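You operate a simulated robot arm through the tools that you are given. There is no shell and no other tool. Be economical: measure what you need, move in short steps, check, and stop when the job is done.

You are at the controls of a simulated robot arm. One attempt, no reset.

JOB
Tighten the loose green cover knob, then swap the purple knob in the cover for the grey one.
Fine: The purple knob goes in the fourth sleeve; screw the grey one in tight.

The check looks at the end state, three seconds after you hand in, the way a careful person would. Anything else that was tipped, shoved, dropped, spilled or broken makes it a failure. A push-on lid holds only when it is set on centred and level and pressed home; a screw cap is set on level and turned clockwise until tight.

ROBOT AND FRAMES
A 7-joint arm with a two-finger parallel gripper, fixed in place. Base frame: the origin is at the foot of the arm, x ahead of it, y to its left, z up; the work surface is at about z = 0. Readings come in cm, rad, newtons and seconds.
With the tool pointing down near the work surface it reaches from about 22 to 58 cm from the base axis. Its first joint turns from -1.152 to 1.152 rad. Payload 2.5 kg.
The TCP is the grasp point between the finger pads, 2.3 cm short of the fingertips. In the tool frame z runs along the fingers and y along their closing line. Largest opening 9.4 cm; finger width 3.8, thickness 1; the body of the gripper, 5.4 by 9.6 cm, starts 3.9 cm behind the TCP.
Orientation is told as [roll, pitch, yaw] about the base's x, y, z axes, in that order, counted from this pose: with the fingers straight down and closing along the base's y, the tool's x points along the base's -x, its y along +y and its z along -z.

CONTROLS
- The arm moves only by the tool jog_arm. Its argument "moves" is a list of rows, each a list of 6 numbers: the shift along the tool's x, y, z in cm, then the turn, a rotation vector about the tool's x, y, z in rad. In form: [[tx, ty, tz, wx, wy, wz], ...]. A call has 1 to 20 rows; each row is the pose to reach, as a shift and turn from the pose commanded when the call began, along the tool's axes at that moment. "claw" is the gripper command, from -1 (fully open) to 1 (shut), values between in proportion, set as the call begins (left out, the last holds). A row lasts 0.2 s, in which the tool goes at most 5 cm and 0.15 rad; a call with a longer step from one row to the next is refused whole, and so is a gripper value outside its range. Where a pose cannot be reached the arm comes as near as it can. A force on the tool above 40 N (or 10 N above the force at the start of the call, whichever is more), or a blocked arm, ends the call early, and 0.2 s more pass. Each finger travels about 10.8 cm/s and halts on what it meets, pressing with about 24 N; the grip force reading is that of the motor and also rises with nothing between the fingers. The clock runs only during rows and for 0.2 s after the last one: add rows that repeat a pose to give the fingers time. The reply holds the time, the measured pose of the TCP, the force on the tool along the base axes, the opening and the grip force, in the units named above and with some noise, with the torque about the TCP (base axes, N m) and any sound that the robot's microphone picked up.
- Cameras (640 x 400 px; columns grow to the right, rows downward): "scene" is fixed at [12.93, -41.48, 56.36]; the picture's right is [0.84, -0.54, 0.00], its down [-0.22, -0.34, -0.91] and it looks along [0.49, 0.77, -0.41] (base axes); focal length 370 px, centre (320, 200). "wrist" rides on the gripper at [8.6, 1.6, -7.4] in the tool frame; the picture's right is [-0.18, 0.98, 0.00], its down [-0.58, -0.11, -0.81] and it looks along [-0.79, -0.15, 0.59] (tool axes); focal length 243 px, centre (320, 200). There is no depth. A picture from a camera that has moved, and an enlarged one, comes with that camera's place and axes in the base frame and with its lens. The place of the scene camera against the robot may be out by one fixed shift of up to 1.8 cm in any direction.
- grab_frame(camera): a new picture of that camera. It takes no simulated time.
- enlarge(camera, box): a new picture of the part [left, top, right, bottom] of that camera's present view, enlarged. It takes no simulated time.
- job_done(): hands the job in; it is judged then, once.

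Go step by step. Nothing tells you positions but the pictures and the camera data: compare them with the known pose of the tool, close in by small moves and look again before you grip or let go. The budget is 120 turns and 84 pictures, counting those below and the enlarged ones. Unless the task says otherwise, let go and move clear before handing in, and close with one line.

The tools are called as a command line: name --pt "numbers of a row" for each row, then --argument value for the rest, lists and objects as JSON in quotes. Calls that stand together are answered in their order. jog_arm: Moves the arm, as the interface text tells. Its arguments: {"type":"object","properties":{"moves":{"type":"array","items":{"type":"array","items":{"type":"number"}}},"claw":{"type":"number"}},"required":["moves"]} The other tools are called the same way: grab_frame (camera) takes a picture; enlarge (camera, box) takes an enlarged picture of a part of a camera's view; job_done () hands the job in.

At the start:

```text
time_s: 0.0
position: [43.59, 9.85, 34.14]
tcp_rot: [0.0, 0.0, 0.002]
contact_force: [-0.2, 0.3, 0.3]
torque: [-0.01, 0.0, -0.02]
gripper_width: 9.38
finger_force: 0.0
```

scene: 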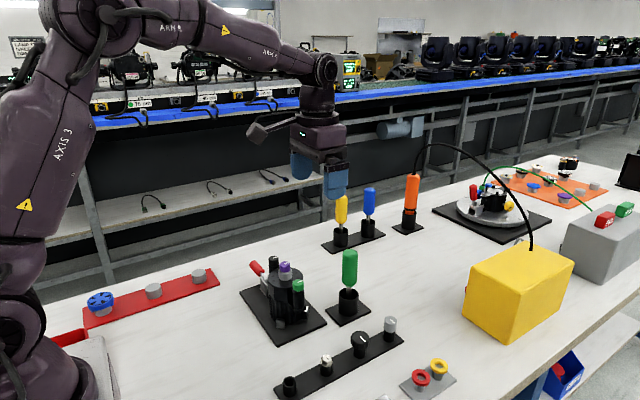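
wrist: 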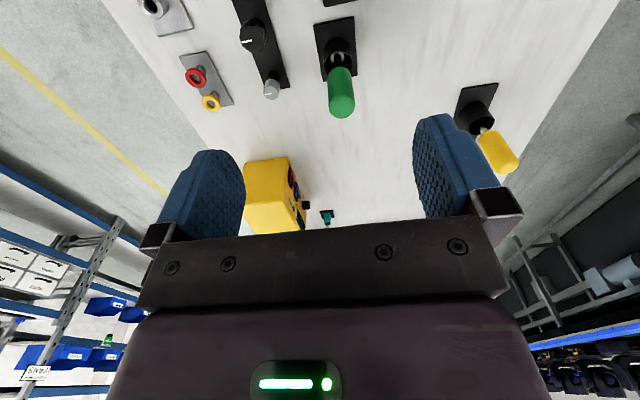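

I see a device with coloured knobs on a black base, a rail of sleeves with knobs, and other items. I'll enlarge the device and the rail first.

enlarge --camera "scene" --box '[230, 240, 350, 350]'

enlarge --camera "scene" --box '[265, 305, 415, 400]'

enlarge --camera "scene" --box '[420, 150, 640, 290]'

```text
3.64 times, centred on (290, 295) of scene
camera zoom: at [12.93, -41.48, 56.36], right [0.84, -0.54, 0.0], down [-0.22, -0.34, -0.91], along [0.49, 0.77, -0.41], focal length 1347 px, centre (429, -146)
```

zoom: 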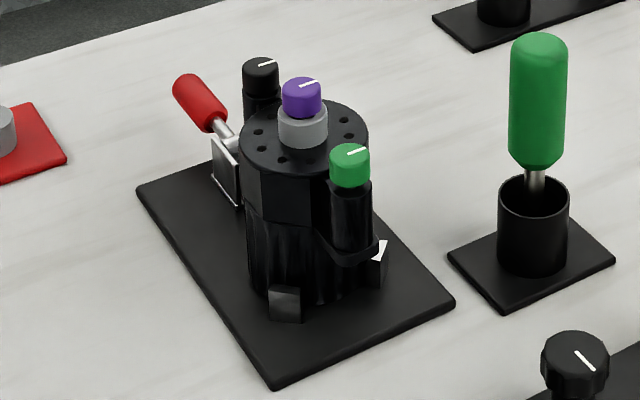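

```text
4.21 times, centred on (340, 352) of scene
camera zoom: at [12.93, -41.48, 56.36], right [0.84, -0.54, 0.0], down [-0.22, -0.34, -0.91], along [0.49, 0.77, -0.41], focal length 1560 px, centre (236, -442)
```

zoom: 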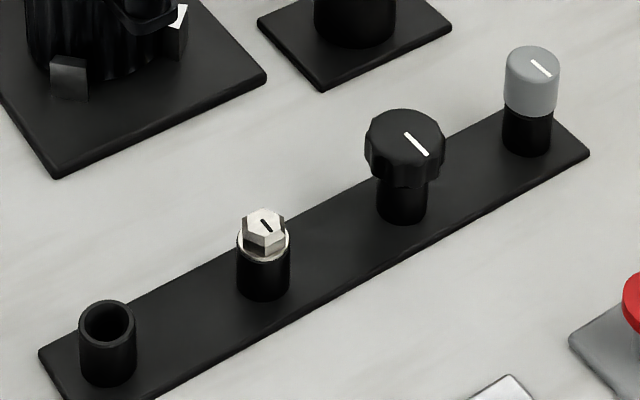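

```text
2.86 times, centred on (530, 220) of scene
camera zoom: at [12.93, -41.48, 56.36], right [0.84, -0.54, 0.0], down [-0.22, -0.34, -0.91], along [0.49, 0.77, -0.41], focal length 1059 px, centre (-280, 143)
```

zoom: 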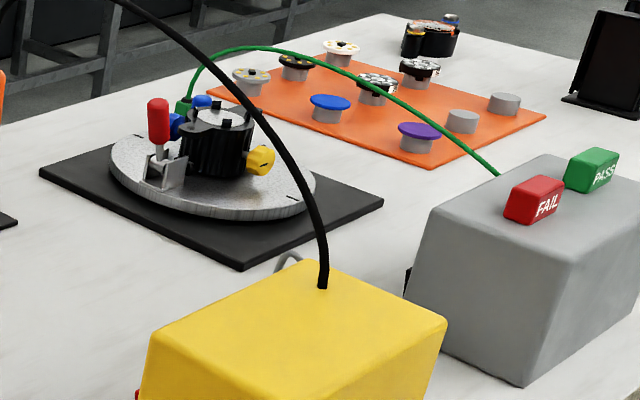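

Rail runs roughly along x at y≈-2 (grey at far end, an empty sleeve at the near end); the device is at about (42,18). I'll pull back to view with the wrist camera.

jog_arm --pt "4 0 2.2 0 0 0" --pt "8 0 4.5 0 0 0" --pt "12 0 6.8 0 0 0" --pt "15.6 0 9 0 0 0" --pt "15.6 0 9 0 0 0" --claw -1

grab_frame --camera "wrist"

```text
time_s: 1.2
position: [27.75, 9.81, 25.14]
tcp_rot: [-0.001, 0.0, 0.002]
contact_force: [0.2, -1.0, 0.7]
torque: [0.01, 0.0, 0.01]
gripper_width: 9.4
finger_force: 0.0
```

```text
78 pictures are left
camera wrist: at [19.16, 11.63, 32.55], right [0.18, 0.98, 0.0], down [0.58, -0.11, 0.81], along [0.79, -0.15, -0.59], focal length 243 px, centre (320, 200)
```

wrist: 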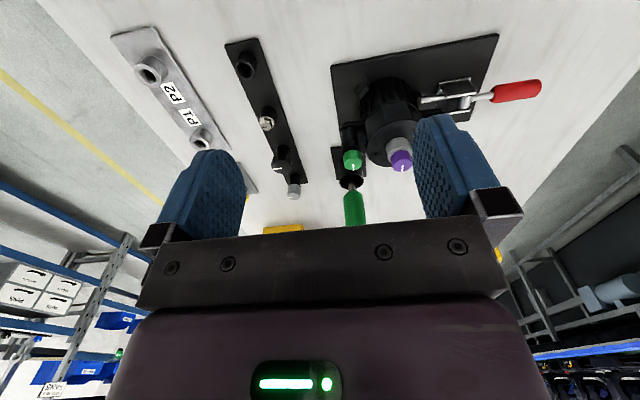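

A second grey rail with labels P1/P2 shows. I'll enlarge both rails and the device.

enlarge --camera "wrist" --box '[100, 20, 320, 210]'

enlarge --camera "wrist" --box '[320, 30, 520, 210]'

```text
2.11 times, centred on (210, 115) of wrist
camera zoom: at [19.16, 11.63, 32.55], right [0.18, 0.98, 0.0], down [0.58, -0.11, 0.81], along [0.79, -0.15, -0.59], focal length 511 px, centre (552, 379)
```

zoom: 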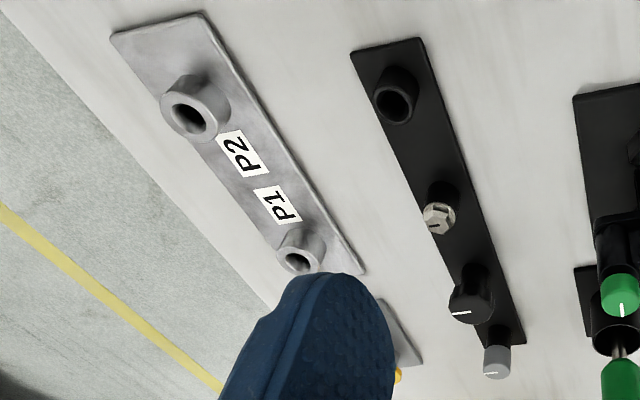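

```text
2.22 times, centred on (420, 120) of wrist
camera zoom: at [19.16, 11.63, 32.55], right [0.18, 0.98, 0.0], down [0.58, -0.11, 0.81], along [0.79, -0.15, -0.59], focal length 539 px, centre (98, 378)
```

zoom: 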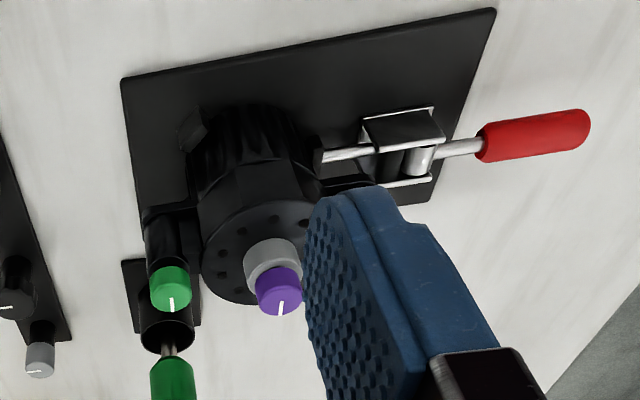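

Green top is near (41.5,11.6,11), purple near (41.6,17.4,11.8); the empty sleeve is the one past the hex, which matches the fourth position when counting like the P1→P2 labels. Moving above green to refine.

jog_arm --pt "-4.5 0.6 0 0 0 0" --pt "-9 1.2 2 0 0 0" --pt "-13 1.8 4.5 0 0 0" --pt "-13.75 1.8 7 0 0 0" --pt "-13.75 1.8 7 0 0 0" --claw -1

grab_frame --camera "wrist"

enlarge --camera "scene" --box '[230, 220, 350, 330]'

```text
time_s: 2.4
position: [41.53, 11.64, 18.02]
tcp_rot: [-0.001, 0.0, 0.002]
contact_force: [-0.5, -0.7, -0.4]
torque: [0.04, -0.05, -0.01]
gripper_width: 9.41
finger_force: 0.0
```

```text
75 pictures are left
camera wrist: at [33.0, 13.34, 25.49], right [0.18, 0.98, 0.0], down [0.58, -0.11, 0.81], along [0.79, -0.15, -0.59], focal length 243 px, centre (320, 200)
```

wrist: 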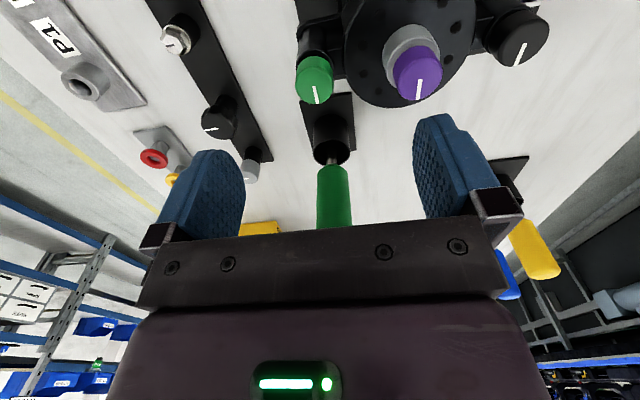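

```text
3.64 times, centred on (290, 275) of scene
camera zoom: at [12.93, -41.48, 56.36], right [0.84, -0.54, 0.0], down [-0.22, -0.34, -0.91], along [0.49, 0.77, -0.41], focal length 1347 px, centre (429, -73)
```

zoom: 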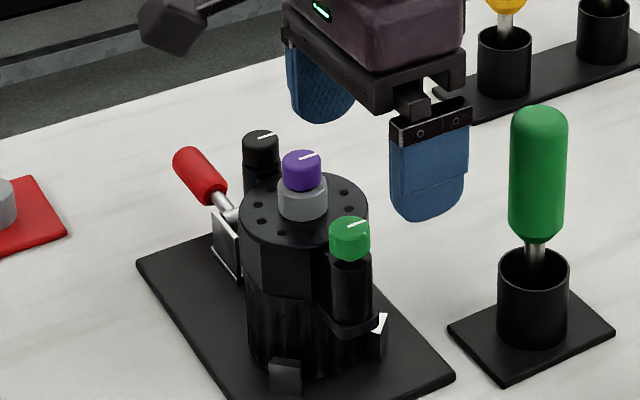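

Refining with enlarged wrist view.

enlarge --camera "wrist" --box '[280, 10, 460, 130]'

```text
3.33 times, centred on (370, 70) of wrist
camera zoom: at [33.0, 13.34, 25.49], right [0.18, 0.98, 0.0], down [0.58, -0.11, 0.81], along [0.79, -0.15, -0.59], focal length 809 px, centre (153, 633)
```

zoom: 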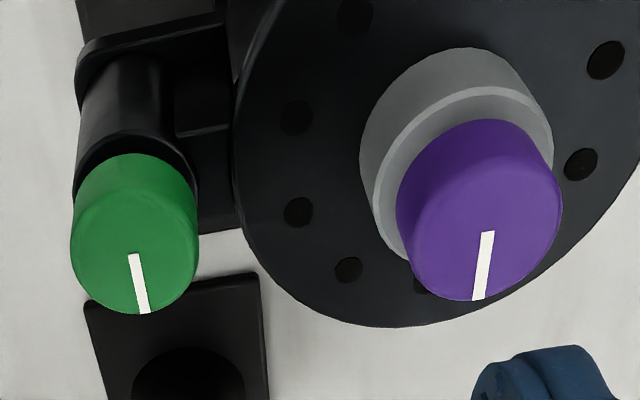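

Triangulation puts green top at (40.1,11.65,12.1), purple top at (39.5,16.9,13.9). I'll centre over green, narrow the claw and yaw counter-clockwise to get turning range.

jog_arm --pt "0.5 0 0 0 0 -0.15" --pt "1 0 0 0 0 -0.3" --pt "1.43 0 0 0 0 -0.45" --pt "1.43 0 0 0 0 -0.6" --pt "1.43 0 0 0 0 -0.75" --pt "1.43 0 0 0 0 -0.9" --pt "1.43 0 0 0 0 -1.05" --pt "1.43 0 0 0 0 -1.2" --pt "1.43 0 0 0 0 -1.35" --pt "1.43 0 0.8 0 0 -1.4" --pt "1.43 0 1.6 0 0 -1.4" --claw 0.1

grab_frame --camera "wrist"

enlarge --camera "scene" --box '[230, 220, 350, 330]'

```text
time_s: 4.8
position: [40.24, 11.7, 16.48]
tcp_rot: [0.001, 0.0, 1.404]
contact_force: [0.0, -0.3, -0.3]
torque: [0.03, -0.01, -0.01]
gripper_width: 4.24
finger_force: 0.1
```

```text
72 pictures are left
camera wrist: at [37.16, 3.52, 23.85], right [-0.94, 0.35, 0.0], down [0.21, 0.55, 0.81], along [0.28, 0.76, -0.59], focal length 243 px, centre (320, 200)
```

wrist: 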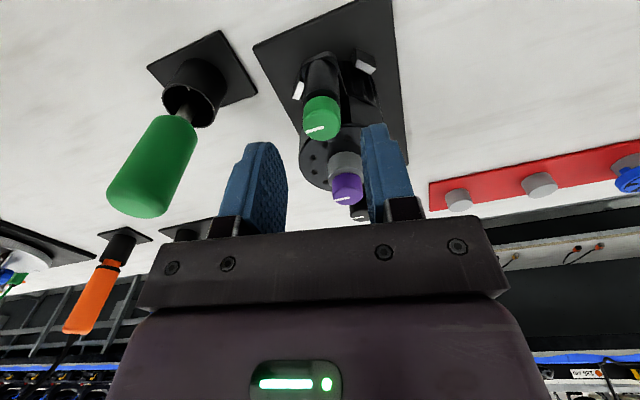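

```text
3.64 times, centred on (290, 275) of scene
camera zoom: at [12.93, -41.48, 56.36], right [0.84, -0.54, 0.0], down [-0.22, -0.34, -0.91], along [0.49, 0.77, -0.41], focal length 1347 px, centre (429, -73)
```

zoom: 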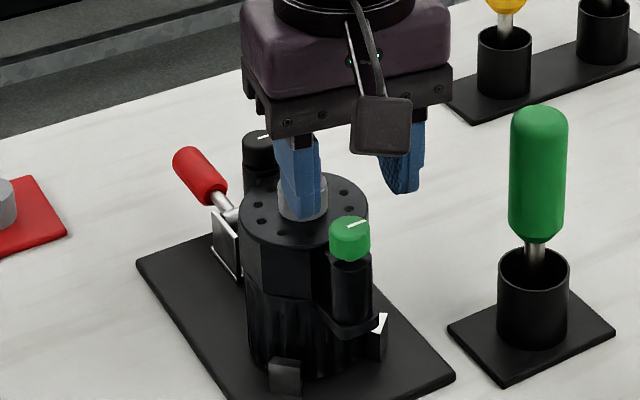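

enlarge --camera "wrist" --box '[270, 80, 390, 220]'

```text
2.86 times, centred on (330, 150) of wrist
camera zoom: at [37.16, 3.52, 23.85], right [-0.94, 0.35, 0.0], down [0.21, 0.55, 0.81], along [0.28, 0.76, -0.59], focal length 693 px, centre (291, 343)
```

zoom: 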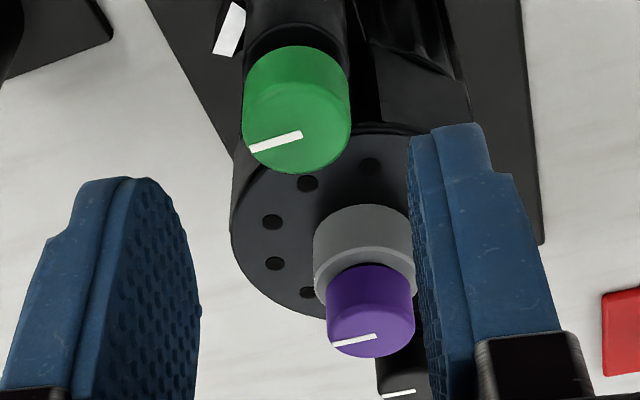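

Position confirmed within ~2 mm. Descend so the fingertips sit at z≈11.2 around the green knob.

jog_arm --pt "0 0.2 1 0 0 0" --pt "0 0.2 2 0 0 0" --pt "0 0.2 2.98 0 0 0" --pt "0 0.2 2.98 0 0 0"

enlarge --camera "scene" --box '[230, 220, 350, 330]'

enlarge --camera "wrist" --box '[250, 80, 400, 220]'

```text
time_s: 5.8
position: [39.93, 11.61, 13.47]
tcp_rot: [0.0, 0.0, 1.399]
contact_force: [-0.2, 0.2, 0.4]
torque: [-0.01, -0.01, 0.01]
gripper_width: 4.24
finger_force: 0.1
```

```text
3.64 times, centred on (290, 275) of scene
camera zoom: at [12.93, -41.48, 56.36], right [0.84, -0.54, 0.0], down [-0.22, -0.34, -0.91], along [0.49, 0.77, -0.41], focal length 1347 px, centre (429, -73)
```

zoom: 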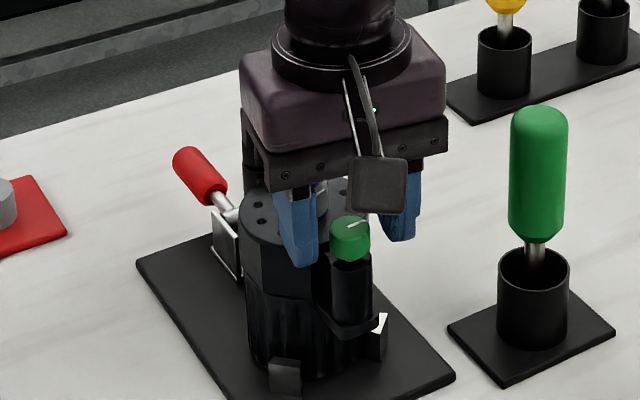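

```text
2.86 times, centred on (325, 150) of wrist
camera zoom: at [36.94, 3.57, 20.87], right [-0.94, 0.35, 0.0], down [0.21, 0.55, 0.81], along [0.28, 0.76, -0.59], focal length 693 px, centre (306, 343)
```

zoom: 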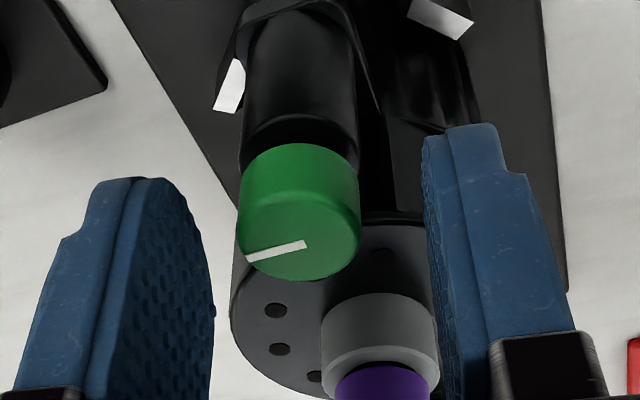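

Well aligned. Closing on green.

jog_arm --pt "0 0.2 2.98 0 0 0" --pt "0 0.2 2.98 0 0 0" --claw 1

```text
time_s: 6.1
position: [40.01, 11.66, 12.77]
tcp_rot: [-0.006, 0.001, 1.399]
contact_force: [-2.0, -2.0, 7.8]
torque: [0.11, 0.22, 0.11]
gripper_width: 2.07
finger_force: 23.8
stopped in row 1: the force on the tool passed its limit at 91 N (the readings are from after the stop); the commanded pose is now the measured one
```

My mistake: rows are relative per call, so it pushed down 0.7 cm before stopping. It does grip the knob (2.07 cm); checking the device for any shift.

enlarge --camera "scene" --box '[230, 220, 350, 330]'

enlarge --camera "wrist" --box '[250, 80, 400, 220]'

```text
3.64 times, centred on (290, 275) of scene
camera zoom: at [12.93, -41.48, 56.36], right [0.84, -0.54, 0.0], down [-0.22, -0.34, -0.91], along [0.49, 0.77, -0.41], focal length 1347 px, centre (429, -73)
```

zoom: 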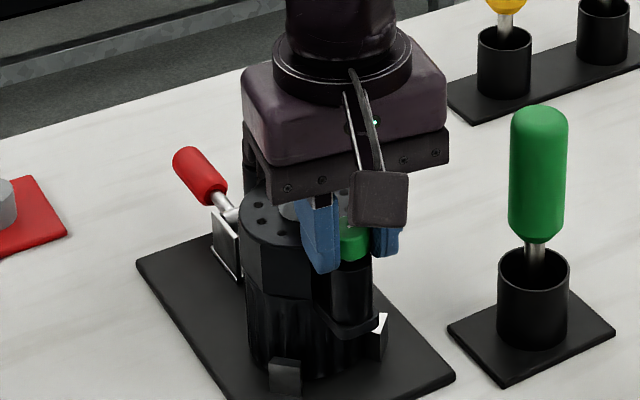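

```text
2.86 times, centred on (325, 150) of wrist
camera zoom: at [37.0, 3.59, 20.11], right [-0.94, 0.35, -0.01], down [0.2, 0.56, 0.81], along [0.28, 0.75, -0.59], focal length 693 px, centre (306, 343)
```

zoom: 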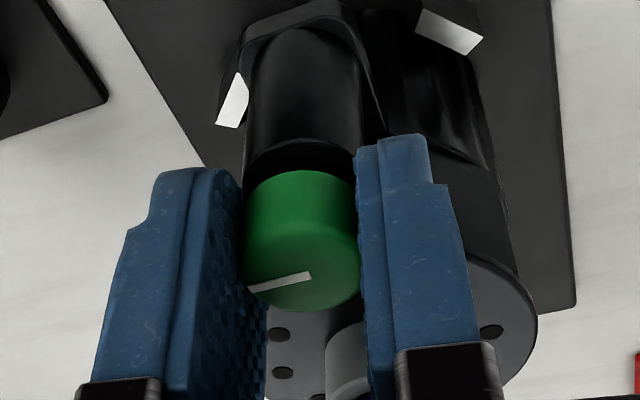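

Nothing shifted. I'll release, rise 0.4 cm, and regrip cleanly.

jog_arm --pt "0 0 0 0 0 0" --pt "0 0 -0.2 0 0 0" --pt "0 0 -0.4 0 0 0" --claw 0.3

jog_arm --pt "0 0 0 0 0 0" --pt "0 0 0 0 0 0" --pt "0 0 0 0 0 0" --claw 1

```text
time_s: 6.9
position: [39.89, 11.78, 13.05]
tcp_rot: [-0.002, 0.002, 1.402]
contact_force: [0.0, 0.4, -0.3]
torque: [-0.01, 0.0, -0.03]
gripper_width: 3.26
finger_force: 0.1
```

```text
time_s: 7.7
position: [39.93, 11.74, 13.11]
tcp_rot: [-0.003, 0.002, 1.4]
contact_force: [2.1, -0.5, 0.2]
torque: [-0.02, 0.02, 0.0]
gripper_width: 2.04
finger_force: 24.2
```

Gripped cleanly. Turning clockwise.

jog_arm --pt "0 0 0 0 0 0.1" --pt "0 0 0 0 0 0.2" --pt "0 0 0 0 0 0.3" --pt "0 0 0 0 0 0.4" --pt "0 0 0 0 0 0.5" --pt "0 0 0 0 0 0.6"

```text
time_s: 9.1
position: [40.08, 11.57, 13.09]
tcp_rot: [-0.005, -0.001, 0.798]
contact_force: [10.9, -1.1, -6.5]
torque: [-0.28, 0.15, 0.02]
gripper_width: 2.06
finger_force: 24.1
```

Turning works; small lateral load, so I correct the axis by ~1 mm, follow down slightly, and continue.

jog_arm --pt "-0.05 -0.05 0.06 0 0 0.1" --pt "-0.08 -0.08 0.08 0 0 0.2" --pt "-0.08 -0.08 0.1 0 0 0.3" --pt "-0.08 -0.08 0.12 0 0 0.4" --pt "-0.08 -0.08 0.14 0 0 0.5" --pt "-0.08 -0.08 0.16 0 0 0.6"

enlarge --camera "wrist" --box '[250, 80, 400, 220]'

```text
time_s: 10.5
position: [40.15, 11.73, 12.91]
tcp_rot: [-0.002, -0.002, 0.195]
contact_force: [0.2, -10.8, 9.2]
torque: [-0.21, 0.4, 0.01]
gripper_width: 2.09
finger_force: 24.0
```

```text
2.86 times, centred on (325, 150) of wrist
camera zoom: at [31.36, 11.65, 20.28], right [-0.01, 1.0, 0.0], down [0.59, 0.01, 0.81], along [0.81, 0.01, -0.59], focal length 693 px, centre (306, 343)
```

zoom: 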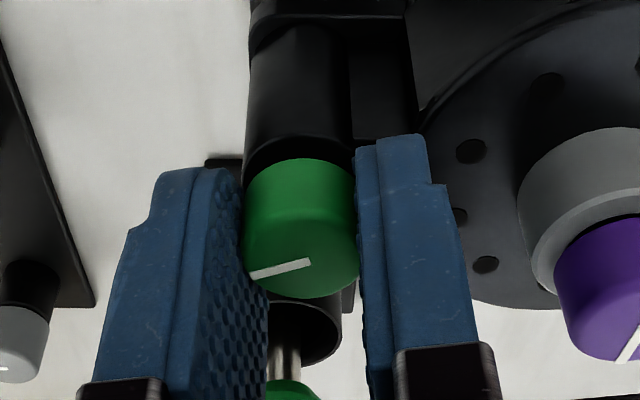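

Knob follows the fingers, no tightening torque yet. Continue clockwise with correction.

jog_arm --pt "0.0 -0.08 -0.05 0 0 0.1" --pt "0.02 -0.1 -0.05 0 0 0.2" --pt "0.02 -0.1 -0.04 0 0 0.3" --pt "0.02 -0.1 -0.03 0 0 0.4" --pt "0.02 -0.1 -0.02 0 0 0.5" --pt "0.02 -0.1 0 0 0 0.6"

```text
time_s: 11.9
position: [40.14, 11.56, 12.85]
tcp_rot: [-0.001, -0.005, -0.404]
contact_force: [-1.4, -10.6, 5.4]
torque: [-0.14, 0.14, 0.0]
gripper_width: 2.04
finger_force: 24.0
```

jog_arm --pt "-0.04 -0.06 0 0 0 0.1" --pt "-0.04 -0.06 0 0 0 0.2" --pt "-0.04 -0.06 0.01 0 0 0.3" --pt "-0.04 -0.06 0.02 0 0 0.4" --pt "-0.04 -0.06 0.03 0 0 0.5" --pt "-0.04 -0.06 0.04 0 0 0.6" --pt "-0.04 -0.06 0.05 0 0 0.7"

enlarge --camera "wrist" --box '[250, 80, 400, 220]'

```text
time_s: 13.5
position: [40.09, 11.52, 12.83]
tcp_rot: [0.001, -0.004, -1.102]
contact_force: [-8.5, -14.9, 10.5]
torque: [-0.18, 0.18, 0.0]
gripper_width: 2.06
finger_force: 23.5
```

```text
2.86 times, centred on (325, 150) of wrist
camera zoom: at [37.69, 20.06, 20.19], right [0.96, 0.28, 0.0], down [0.16, -0.57, 0.81], along [0.23, -0.78, -0.59], focal length 693 px, centre (306, 343)
```

zoom: 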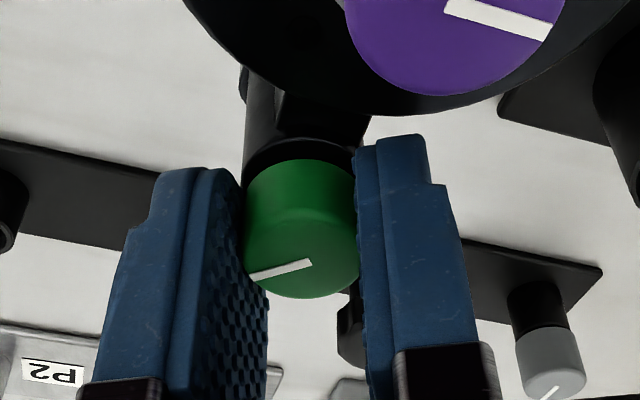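

Still turning freely (2.5 rad). Vertical load suggests fingertips near the cover, so I'll release, rise a bit, rotate back and regrip.

jog_arm --pt "0 0 0 0 0 0" --pt "-0.06 -0.09 -0.25 0 0 0" --pt "-0.06 -0.09 -0.35 0 0 -0.15" --pt "-0.06 -0.09 -0.35 0 0 -0.3" --pt "-0.06 -0.09 -0.35 0 0 -0.45" --pt "-0.06 -0.09 -0.35 0 0 -0.6" --pt "-0.06 -0.09 -0.35 0 0 -0.75" --pt "-0.06 -0.09 -0.35 0 0 -0.9" --pt "-0.06 -0.09 -0.35 0 0 -1.05" --pt "-0.06 -0.09 -0.35 0 0 -1.2" --pt "-0.06 -0.09 -0.35 0 0 -1.35" --pt "-0.06 -0.09 -0.35 0 0 -1.5" --pt "-0.06 -0.09 -0.35 0 0 -1.65" --pt "-0.06 -0.09 -0.35 0 0 -1.8" --pt "-0.06 -0.09 -0.35 0 0 -1.95" --pt "-0.06 -0.09 -0.35 0 0 -2.1" --pt "-0.06 -0.09 -0.35 0 0 -2.25" --pt "-0.06 -0.09 -0.35 0 0 -2.4" --pt "-0.06 -0.09 -0.35 0 0 -2.5" --claw 0.3

enlarge --camera "wrist" --box '[250, 80, 400, 220]'

enlarge --camera "scene" --box '[230, 220, 350, 330]'

```text
time_s: 17.5
position: [40.09, 11.52, 13.2]
tcp_rot: [-0.003, 0.003, 1.402]
contact_force: [0.1, 0.9, 0.2]
torque: [-0.02, 0.0, -0.01]
gripper_width: 3.27
finger_force: 0.0
```

```text
2.86 times, centred on (325, 150) of wrist
camera zoom: at [37.07, 3.29, 20.6], right [-0.94, 0.35, 0.0], down [0.2, 0.56, 0.81], along [0.28, 0.75, -0.59], focal length 693 px, centre (306, 343)
```

zoom: 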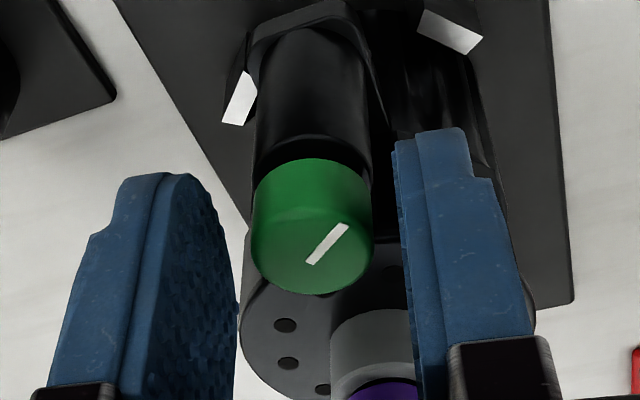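

```text
3.64 times, centred on (290, 275) of scene
camera zoom: at [12.93, -41.48, 56.36], right [0.84, -0.54, 0.0], down [-0.22, -0.34, -0.91], along [0.49, 0.77, -0.41], focal length 1347 px, centre (429, -73)
```

zoom: 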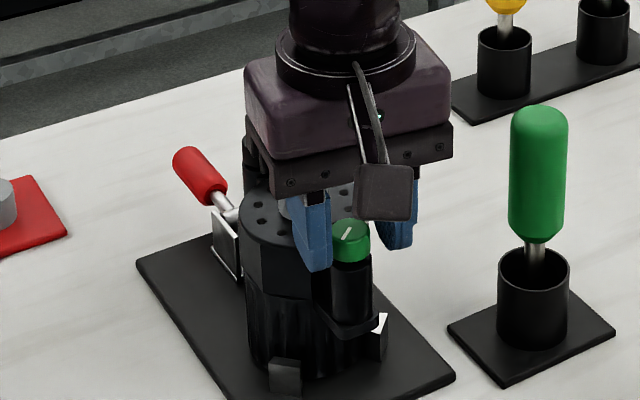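

Centre agrees. Regrip and turn again.

jog_arm --pt "0 0 0 0 0 0" --pt "0 0 0 0 0 0" --pt "0 0 0 0 0 0.1" --pt "0 0 0 0 0 0.2" --pt "0 0 0 0 0 0.3" --pt "0 0 0 0 0 0.4" --pt "0 0 0 0 0 0.5" --pt "0 0 0 0 0 0.6" --pt "0 0 0 0 0 0.7" --pt "0 0 0 0 0 0.8" --claw 1

```text
time_s: 19.7
position: [39.9, 11.45, 13.14]
tcp_rot: [-0.002, 0.003, 0.599]
contact_force: [-17.9, 0.8, -0.6]
torque: [0.02, 0.66, -0.01]
gripper_width: 2.05
finger_force: 23.4
```

jog_arm --pt "0.1 0.07 0 0 0 0" --pt "0.12 0.08 0 0 0 0.1" --pt "0.12 0.08 0 0 0 0.2" --pt "0.12 0.08 0 0 0 0.3" --pt "0.12 0.08 0.02 0 0 0.4" --pt "0.12 0.08 0.03 0 0 0.5" --pt "0.12 0.08 0.04 0 0 0.6" --pt "0.12 0.08 0.05 0 0 0.7" --pt "0.12 0.08 0.05 0 0 0.8"

```text
time_s: 21.7
position: [39.95, 11.54, 13.11]
tcp_rot: [0.001, -0.005, -0.202]
contact_force: [-6.8, 13.2, -6.3]
torque: [0.46, 0.23, 0.02]
gripper_width: 2.04
finger_force: 24.0
```

jog_arm --pt "0.05 0.07 0.05 0 0 0" --pt "0.07 0.09 0.06 0 0 0.1" --pt "0.07 0.09 0.06 0 0 0.2" --pt "0.07 0.09 0.06 0 0 0.3" --pt "0.07 0.09 0.07 0 0 0.4" --pt "0.07 0.09 0.08 0 0 0.5" --pt "0.07 0.09 0.09 0 0 0.6" --pt "0.07 0.09 0.1 0 0 0.7" --pt "0.07 0.09 0.1 0 0 0.8" --pt "0.07 0.09 0.1 0 0 0.9"

enlarge --camera "wrist" --box '[250, 80, 400, 220]'

```text
time_s: 23.9
position: [39.85, 11.55, 13.15]
tcp_rot: [0.006, -0.004, -1.101]
contact_force: [8.6, 15.8, -5.3]
torque: [-0.03, -0.13, 0.06]
gripper_width: 2.05
finger_force: 24.3
```

```text
2.86 times, centred on (325, 150) of wrist
camera zoom: at [37.49, 20.19, 20.46], right [0.96, 0.28, 0.01], down [0.16, -0.57, 0.81], along [0.23, -0.77, -0.59], focal length 693 px, centre (306, 343)
```

zoom: 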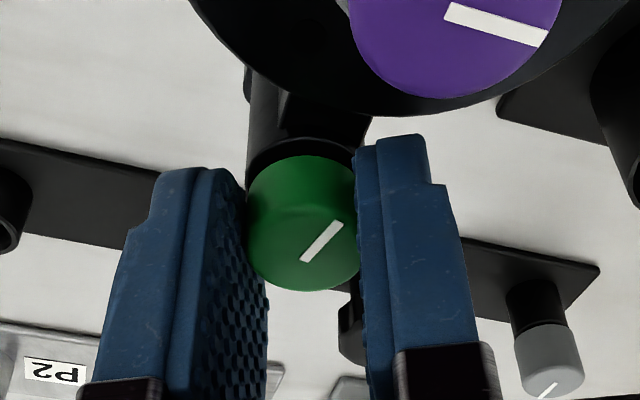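

jog_arm --pt "0.05 0.07 0.03 0 0 0" --pt "0.06 0.09 0.05 0 0 0.1" --pt "0.06 0.09 0.05 0 0 0.2" --pt "0.06 0.09 0.05 0 0 0.3" --pt "0.06 0.09 0.05 0 0 0.4" --pt "0.06 0.09 0.05 0 0 0.5" --pt "0.06 0.09 0.05 0 0 0.6" --pt "0.06 0.09 0.05 0 0 0.7" --pt "0.06 0.09 0.05 0 0 0.8"

enlarge --camera "wrist" --box '[250, 80, 400, 220]'

```text
time_s: 25.9
position: [39.94, 11.59, 13.01]
tcp_rot: [0.006, 0.0, -1.901]
contact_force: [11.6, 8.5, 1.0]
torque: [-0.08, 0.01, 0.01]
gripper_width: 2.03
finger_force: 24.2
```

```text
2.86 times, centred on (325, 150) of wrist
camera zoom: at [44.37, 19.4, 20.4], right [0.87, -0.49, 0.01], down [-0.3, -0.51, 0.81], along [-0.39, -0.7, -0.59], focal length 693 px, centre (306, 343)
```

zoom: 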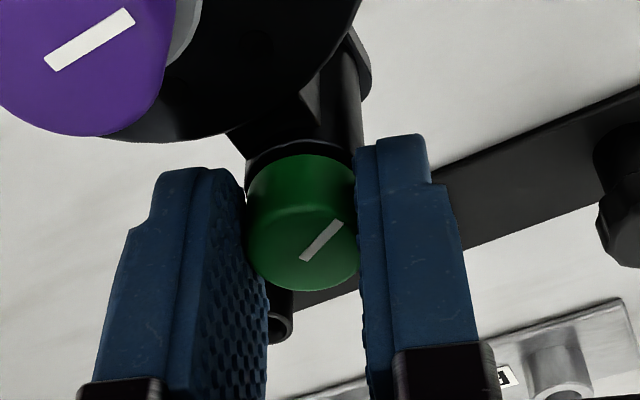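

jog_arm --pt "0.06 0.05 0.0 0 0 0.1" --pt "0.08 0.06 0.02 0 0 0.2" --pt "0.08 0.06 0.02 0 0 0.3" --pt "0.08 0.06 0.04 0 0 0.4" --pt "0.08 0.06 0.04 0 0 0.5" --pt "0.08 0.06 0.05 0 0 0.6" --pt "0.08 0.06 0.05 0 0 0.7"

enlarge --camera "scene" --box '[230, 220, 350, 330]'

```text
time_s: 27.5
position: [40.03, 11.69, 13.01]
tcp_rot: [0.005, 0.002, -2.602]
contact_force: [7.6, -7.1, 2.1]
torque: [-0.09, 0.05, 0.11]
gripper_width: 2.09
finger_force: 24.2
```

```text
3.64 times, centred on (290, 275) of scene
camera zoom: at [12.93, -41.48, 56.36], right [0.84, -0.54, 0.0], down [-0.22, -0.34, -0.91], along [0.49, 0.77, -0.41], focal length 1347 px, centre (429, -73)
```

zoom: 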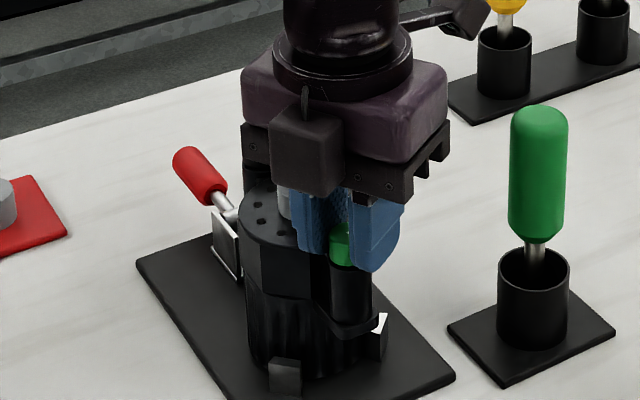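

Resisting torque 0.11 N·m has begun to appear. A little further.

jog_arm --pt "0.02 0.02 0.0 0 0 0.08" --pt "0.02 0.02 0.0 0 0 0.16" --pt "0.02 0.02 0.0 0 0 0.24"

enlarge --camera "wrist" --box '[250, 80, 400, 220]'

```text
time_s: 28.3
position: [40.13, 11.66, 12.98]
tcp_rot: [0.005, 0.005, -2.843]
contact_force: [10.1, -11.7, 0.7]
torque: [-0.06, -0.08, 0.27]
gripper_width: 2.04
finger_force: 23.8
```

```text
2.86 times, centred on (325, 150) of wrist
camera zoom: at [48.83, 12.75, 20.39], right [0.11, -0.99, 0.0], down [-0.59, -0.06, 0.8], along [-0.8, -0.09, -0.6], focal length 693 px, centre (306, 343)
```

zoom: 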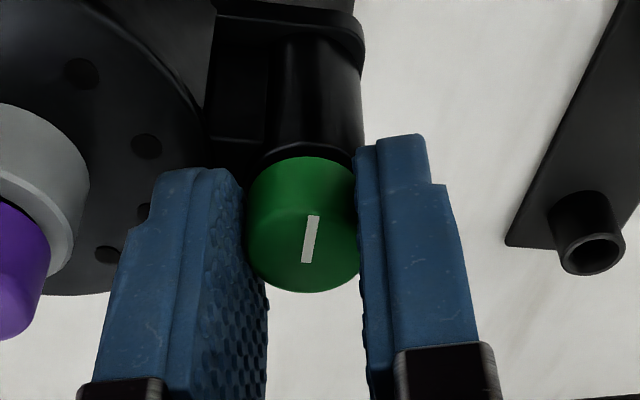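

The knob is slipping in the fingers with 0.27 N·m of resistance: it has stopped turning. One more small twist to confirm.

jog_arm --pt "0 0 0.0 0 0 0.07" --pt "0 0 0.0 0 0 0.14"

enlarge --camera "wrist" --box '[250, 80, 400, 220]'

```text
time_s: 28.9
position: [40.05, 11.63, 12.88]
tcp_rot: [0.005, 0.003, -2.984]
contact_force: [7.9, -14.5, 1.3]
torque: [-0.09, 0.02, 0.18]
gripper_width: 2.05
finger_force: 23.8
```

```text
2.86 times, centred on (325, 150) of wrist
camera zoom: at [48.9, 11.51, 20.37], right [-0.03, -1.0, 0.0], down [-0.59, 0.02, 0.8], along [-0.8, 0.02, -0.59], focal length 693 px, centre (306, 343)
```

zoom: 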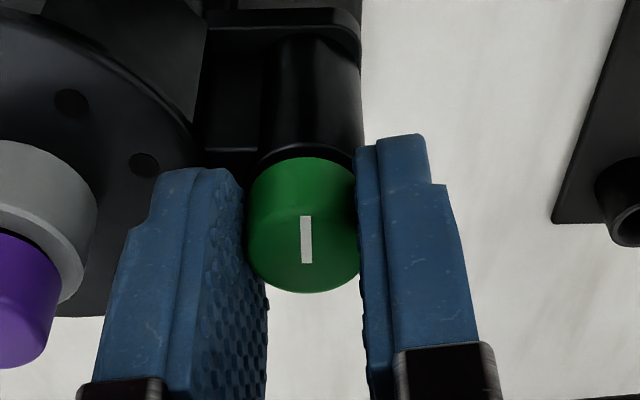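

Green is tight (it stays put while the fingers slip). Release, rise and shift over to purple, keeping this yaw so I can unwind counter-clockwise.

jog_arm --pt "0 0 0 0 0 0" --pt "0 0 0 0 0 0" --pt "0 0 -2 0 0 0" --pt "0 0 -4.5 0 0 0" --pt "0.3 -2.6 -4.5 0 0 0" --pt "0.6 -5.2 -4.5 0 0 0" --pt "0.6 -5.2 -4.5 0 0 0" --claw 0.1

enlarge --camera "wrist" --box '[220, 60, 420, 220]'

enlarge --camera "scene" --box '[230, 220, 350, 330]'

```text
time_s: 30.5
position: [39.81, 17.06, 17.4]
tcp_rot: [0.004, 0.004, -2.978]
contact_force: [-0.4, 0.0, 0.5]
torque: [0.02, -0.02, 0.0]
gripper_width: 4.25
finger_force: 0.0
```

```text
2.50 times, centred on (320, 140) of wrist
camera zoom: at [48.59, 16.88, 24.86], right [-0.02, -1.0, 0.0], down [-0.59, 0.02, 0.8], along [-0.8, 0.02, -0.59], focal length 606 px, centre (320, 350)
```

zoom: 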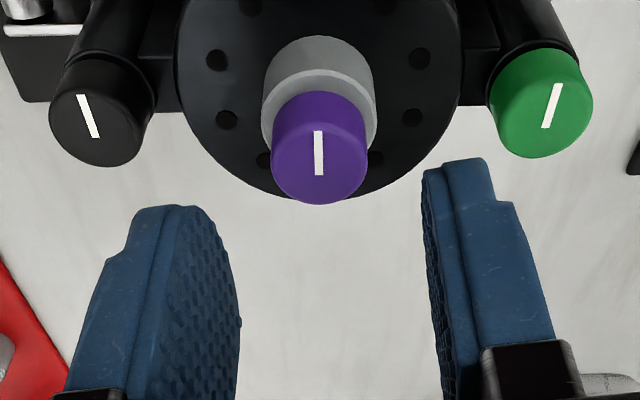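

```text
3.64 times, centred on (290, 275) of scene
camera zoom: at [12.93, -41.47, 56.36], right [0.84, -0.54, 0.0], down [-0.22, -0.34, -0.91], along [0.49, 0.77, -0.41], focal length 1347 px, centre (429, -73)
```

zoom: 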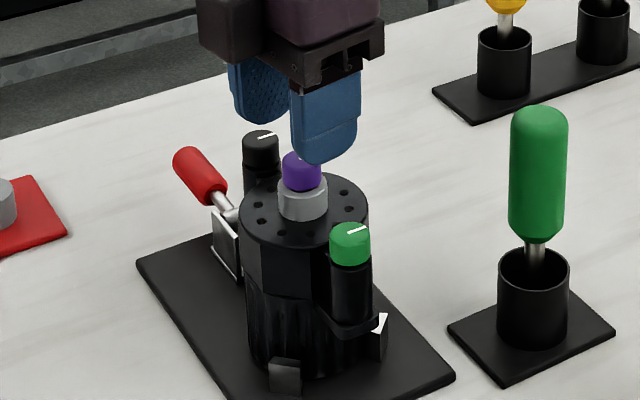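

Purple centre at ~(40.1,17.0), top ~13.6. Descend around it.

jog_arm --pt "0.12 0.05 0.8 0 0 0" --pt "0.25 0.08 1.6 0 0 0" --pt "0.25 0.08 2.6 0 0 0" --pt "0.25 0.08 2.6 0 0 0"

enlarge --camera "wrist" --box '[220, 60, 420, 220]'

enlarge --camera "scene" --box '[230, 220, 350, 330]'

```text
time_s: 31.5
position: [40.13, 16.85, 14.88]
tcp_rot: [0.002, 0.003, -2.981]
contact_force: [-0.2, 0.7, -0.7]
torque: [0.02, 0.02, -0.04]
gripper_width: 4.22
finger_force: 0.0
```

```text
2.50 times, centred on (320, 140) of wrist
camera zoom: at [48.92, 16.78, 22.22], right [-0.02, -1.0, 0.0], down [-0.59, 0.02, 0.8], along [-0.8, 0.02, -0.59], focal length 606 px, centre (320, 350)
```

zoom: 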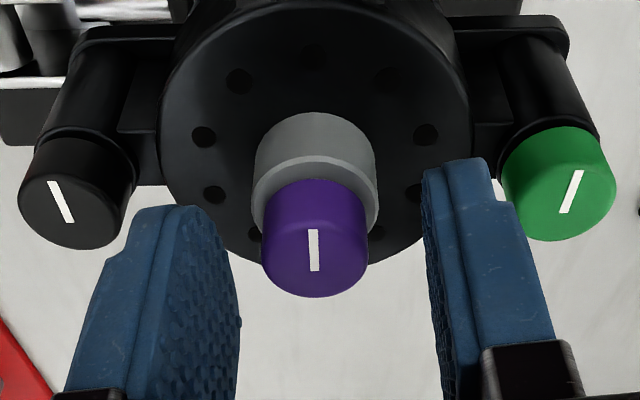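

```text
3.64 times, centred on (290, 275) of scene
camera zoom: at [12.93, -41.48, 56.36], right [0.84, -0.54, 0.0], down [-0.22, -0.34, -0.91], along [0.49, 0.77, -0.41], focal length 1347 px, centre (429, -73)
```

zoom: 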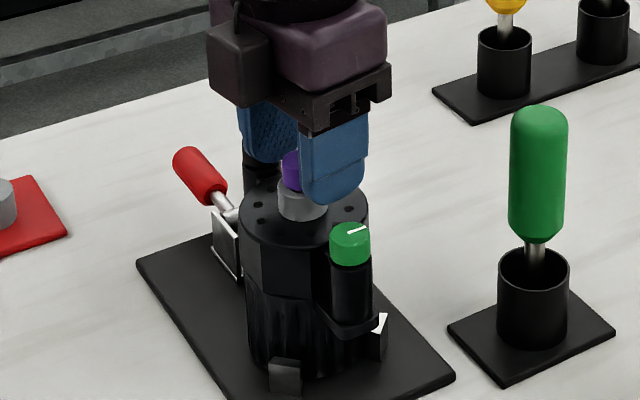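

jog_arm --pt "0 -0.1 0.1 0 0 0" --pt "0 -0.17 0.25 0 0 0" --pt "0 -0.17 0.3 0 0 0"

jog_arm --pt "0 0 0 0 0 0" --pt "0 0 0 0 0 0" --pt "0 0 0 0 0 0" --claw 1

```text
time_s: 32.3
position: [40.01, 17.12, 14.56]
tcp_rot: [0.003, 0.002, -2.981]
contact_force: [-0.3, 0.4, 0.3]
torque: [0.0, -0.02, -0.02]
gripper_width: 4.22
finger_force: 0.0
```

```text
time_s: 33.1
position: [39.93, 17.09, 14.5]
tcp_rot: [0.003, 0.006, -2.982]
contact_force: [0.5, -2.5, 0.1]
torque: [-0.09, -0.02, 0.01]
gripper_width: 1.98
finger_force: 23.5
```

Gripped. Unscrew counter-clockwise.

jog_arm --pt "0 0 0 0 0 -0.1" --pt "0 0 0 0 0 -0.2" --pt "0 0 0 0 0 -0.3" --pt "0 0 0 0 0 -0.4" --pt "0 0 -0.02 0 0 -0.5" --pt "0 0 -0.04 0 0 -0.6"

enlarge --camera "wrist" --box '[220, 60, 420, 220]'

```text
time_s: 34.5
position: [39.93, 17.03, 14.55]
tcp_rot: [0.004, 0.001, -2.379]
contact_force: [2.7, -3.3, 1.5]
torque: [-0.08, -0.08, -0.01]
gripper_width: 2.04
finger_force: 24.1
```

```text
2.50 times, centred on (320, 140) of wrist
camera zoom: at [47.43, 21.98, 21.97], right [0.55, -0.84, 0.0], down [-0.5, -0.32, 0.8], along [-0.67, -0.44, -0.59], focal length 606 px, centre (320, 350)
```

zoom: 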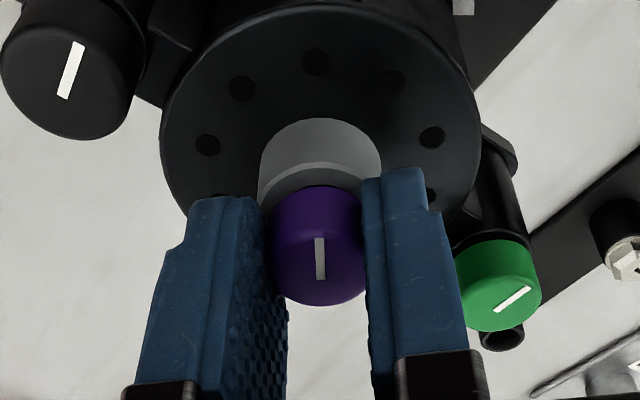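

It turns with the fingers. Continuing, with slight upward following.

jog_arm --pt "0 0 -0.02 0 0 -0.12" --pt "0 0 -0.03 0 0 -0.24" --pt "0 0 -0.05 0 0 -0.36" --pt "0 0 -0.06 0 0 -0.48" --pt "0 0 -0.08 0 0 -0.6" --pt "0 0 -0.1 0 0 -0.72" --pt "0 0 -0.12 0 0 -0.84" --pt "0 0 -0.14 0 0 -0.96" --pt "0 0 -0.15 0 0 -1.08" --pt "0 0 -0.16 0 0 -1.2"

```text
time_s: 36.7
position: [40.06, 16.97, 14.65]
tcp_rot: [0.001, -0.003, -1.179]
contact_force: [-2.4, -1.1, -2.3]
torque: [-0.02, 0.1, -0.02]
gripper_width: 1.99
finger_force: 24.1
```

jog_arm --pt "0 0 -0.02 0 0 -0.12" --pt "0 0 -0.03 0 0 -0.24" --pt "0 0 -0.04 0 0 -0.36" --pt "0 0 -0.05 0 0 -0.48" --pt "0 0 -0.06 0 0 -0.6" --pt "0 0 -0.07 0 0 -0.72" --pt "0 0 -0.08 0 0 -0.84" --pt "0 0 -0.1 0 0 -0.96" --pt "0 0 -0.12 0 0 -1.08" --pt "0 0 -0.14 0 0 -1.2" --pt "0 0 -0.16 0 0 -1.32" --pt "0 0 -0.18 0 0 -1.44"

enlarge --camera "wrist" --box '[220, 60, 420, 220]'

```text
time_s: 39.3
position: [40.0, 17.01, 15.0]
tcp_rot: [-0.003, -0.001, 0.261]
contact_force: [-9.2, -3.9, -3.7]
torque: [-0.09, 0.26, -0.01]
gripper_width: 1.99
finger_force: 23.9
```

```text
2.50 times, centred on (320, 140) of wrist
camera zoom: at [31.28, 16.45, 22.27], right [-0.08, 1.0, 0.0], down [0.59, 0.05, 0.81], along [0.81, 0.06, -0.59], focal length 606 px, centre (320, 350)
```

zoom: 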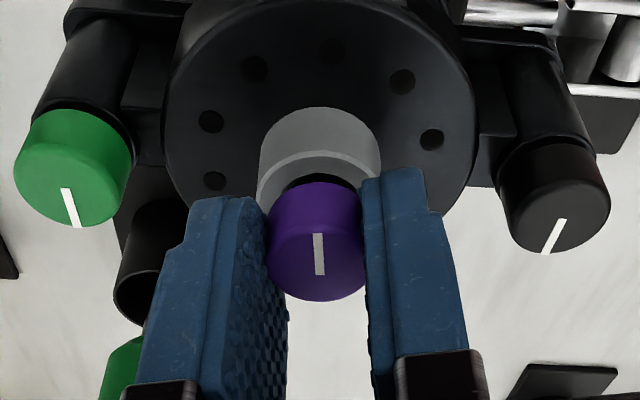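

jog_arm --pt "0.05 0 0 0 0 -0.12" --pt "0.07 0 -0.03 0 0 -0.24" --pt "0.07 0 -0.05 0 0 -0.36" --pt "0.07 0 -0.06 0 0 -0.48" --pt "0.07 0 -0.08 0 0 -0.6" --pt "0.07 0 -0.1 0 0 -0.72" --pt "0.07 0 -0.11 0 0 -0.84" --pt "0.07 0 -0.13 0 0 -0.96" --pt "0.07 0 -0.15 0 0 -1.08" --pt "0.07 0 -0.17 0 0 -1.2" --pt "0.07 0 -0.18 0 0 -1.32" --pt "0.07 0 -0.2 0 0 -1.44" --pt "0.07 0 -0.22 0 0 -1.56"

```text
time_s: 42.1
position: [39.87, 17.02, 15.09]
tcp_rot: [-0.005, 0.004, 1.82]
contact_force: [3.0, -4.9, -6.1]
torque: [-0.12, -0.08, -0.07]
gripper_width: 2.0
finger_force: 23.9
```

jog_arm --pt "0 0 0 0 0 -0.12" --pt "0 0 -0.0 0 0 -0.24" --pt "0 0 -0.02 0 0 -0.36" --pt "0 0 -0.04 0 0 -0.48" --pt "0 0 -0.06 0 0 -0.6" --pt "0 0 -0.08 0 0 -0.72" --pt "0 0 -0.1 0 0 -0.84" --pt "0 0 -0.12 0 0 -0.96" --pt "0 0 -0.14 0 0 -1.05"

enlarge --camera "wrist" --box '[220, 60, 420, 220]'

```text
time_s: 44.1
position: [39.97, 17.21, 15.4]
tcp_rot: [0.0, 0.006, 2.872]
contact_force: [2.0, -1.2, 0.2]
torque: [-0.01, -0.02, 0.02]
gripper_width: 2.04
finger_force: 24.0
```

```text
2.50 times, centred on (320, 140) of wrist
camera zoom: at [47.86, 13.38, 22.77], right [-0.44, -0.9, 0.0], down [-0.54, 0.26, 0.8], along [-0.72, 0.35, -0.6], focal length 606 px, centre (320, 350)
```

zoom: 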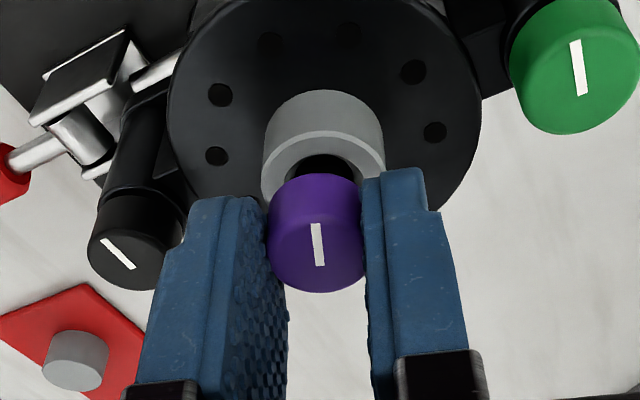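

Loads fell to nearly zero and the knob stands well clear of the collar; trying a gentle lift.

jog_arm --pt "0 0 -0.2 0 0 0" --pt "0 0 -0.4 0 0 0" --pt "0 0 -0.6 0 0 0"

enlarge --camera "wrist" --box '[220, 60, 420, 220]'

```text
time_s: 44.9
position: [39.93, 16.98, 15.88]
tcp_rot: [-0.001, 0.004, 2.871]
contact_force: [-0.1, -0.2, -0.1]
torque: [-0.04, 0.03, 0.0]
gripper_width: 1.99
finger_force: 24.4
```

```text
2.50 times, centred on (320, 140) of wrist
camera zoom: at [47.87, 13.27, 23.32], right [-0.44, -0.9, 0.0], down [-0.53, 0.26, 0.8], along [-0.72, 0.35, -0.59], focal length 606 px, centre (320, 350)
```

zoom: 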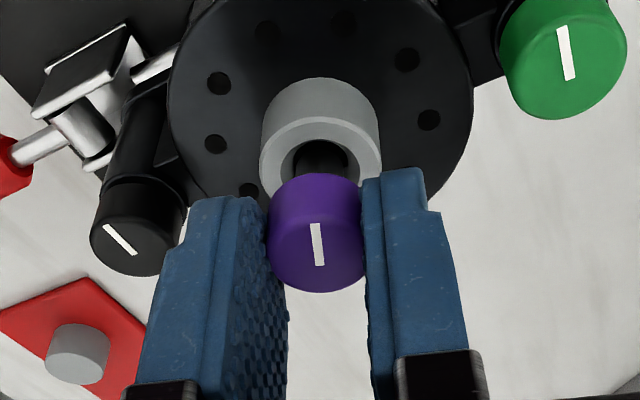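

Purple is free. Lifting it straight out to z≈22.

jog_arm --pt "0 0 -1 0 0 0" --pt "0 0 -2.5 0 0 0" --pt "0 0 -4.5 0 0 0" --pt "0 0 -6.5 0 0 0" --pt "0 0 -6.5 0 0 0"

enlarge --camera "scene" --box '[230, 180, 350, 320]'

grab_frame --camera "wrist"

```text
time_s: 46.1
position: [39.9, 17.15, 22.44]
tcp_rot: [0.001, 0.003, 2.87]
contact_force: [-1.2, 0.3, -0.4]
torque: [-0.01, 0.01, 0.01]
gripper_width: 2.01
finger_force: 23.8
```

```text
2.86 times, centred on (290, 250) of scene
camera zoom: at [12.93, -41.48, 56.36], right [0.84, -0.54, 0.0], down [-0.22, -0.34, -0.91], along [0.49, 0.77, -0.41], focal length 1059 px, centre (406, 57)
```

zoom: 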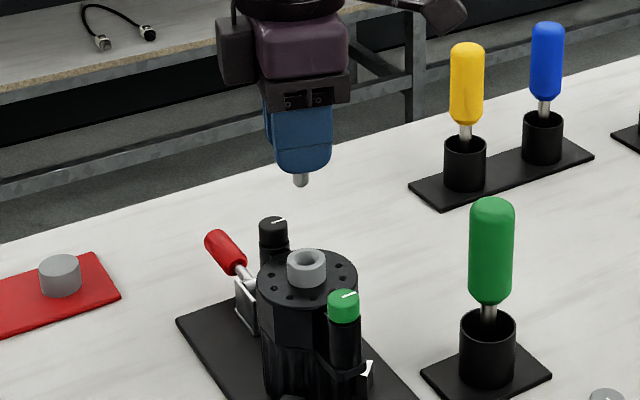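

```text
47 pictures are left
camera wrist: at [47.81, 13.34, 29.81], right [-0.44, -0.9, 0.0], down [-0.53, 0.26, 0.8], along [-0.72, 0.35, -0.59], focal length 243 px, centre (320, 200)
```

wrist: 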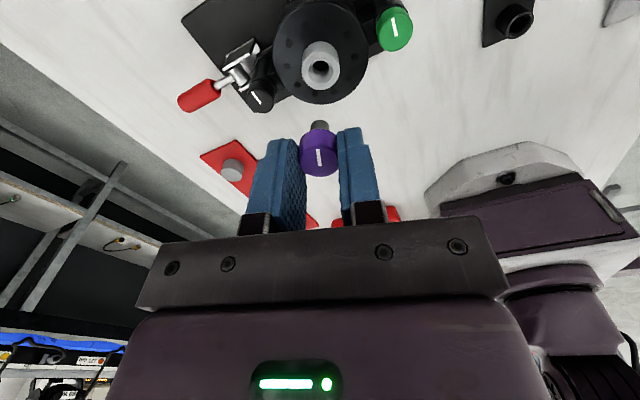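

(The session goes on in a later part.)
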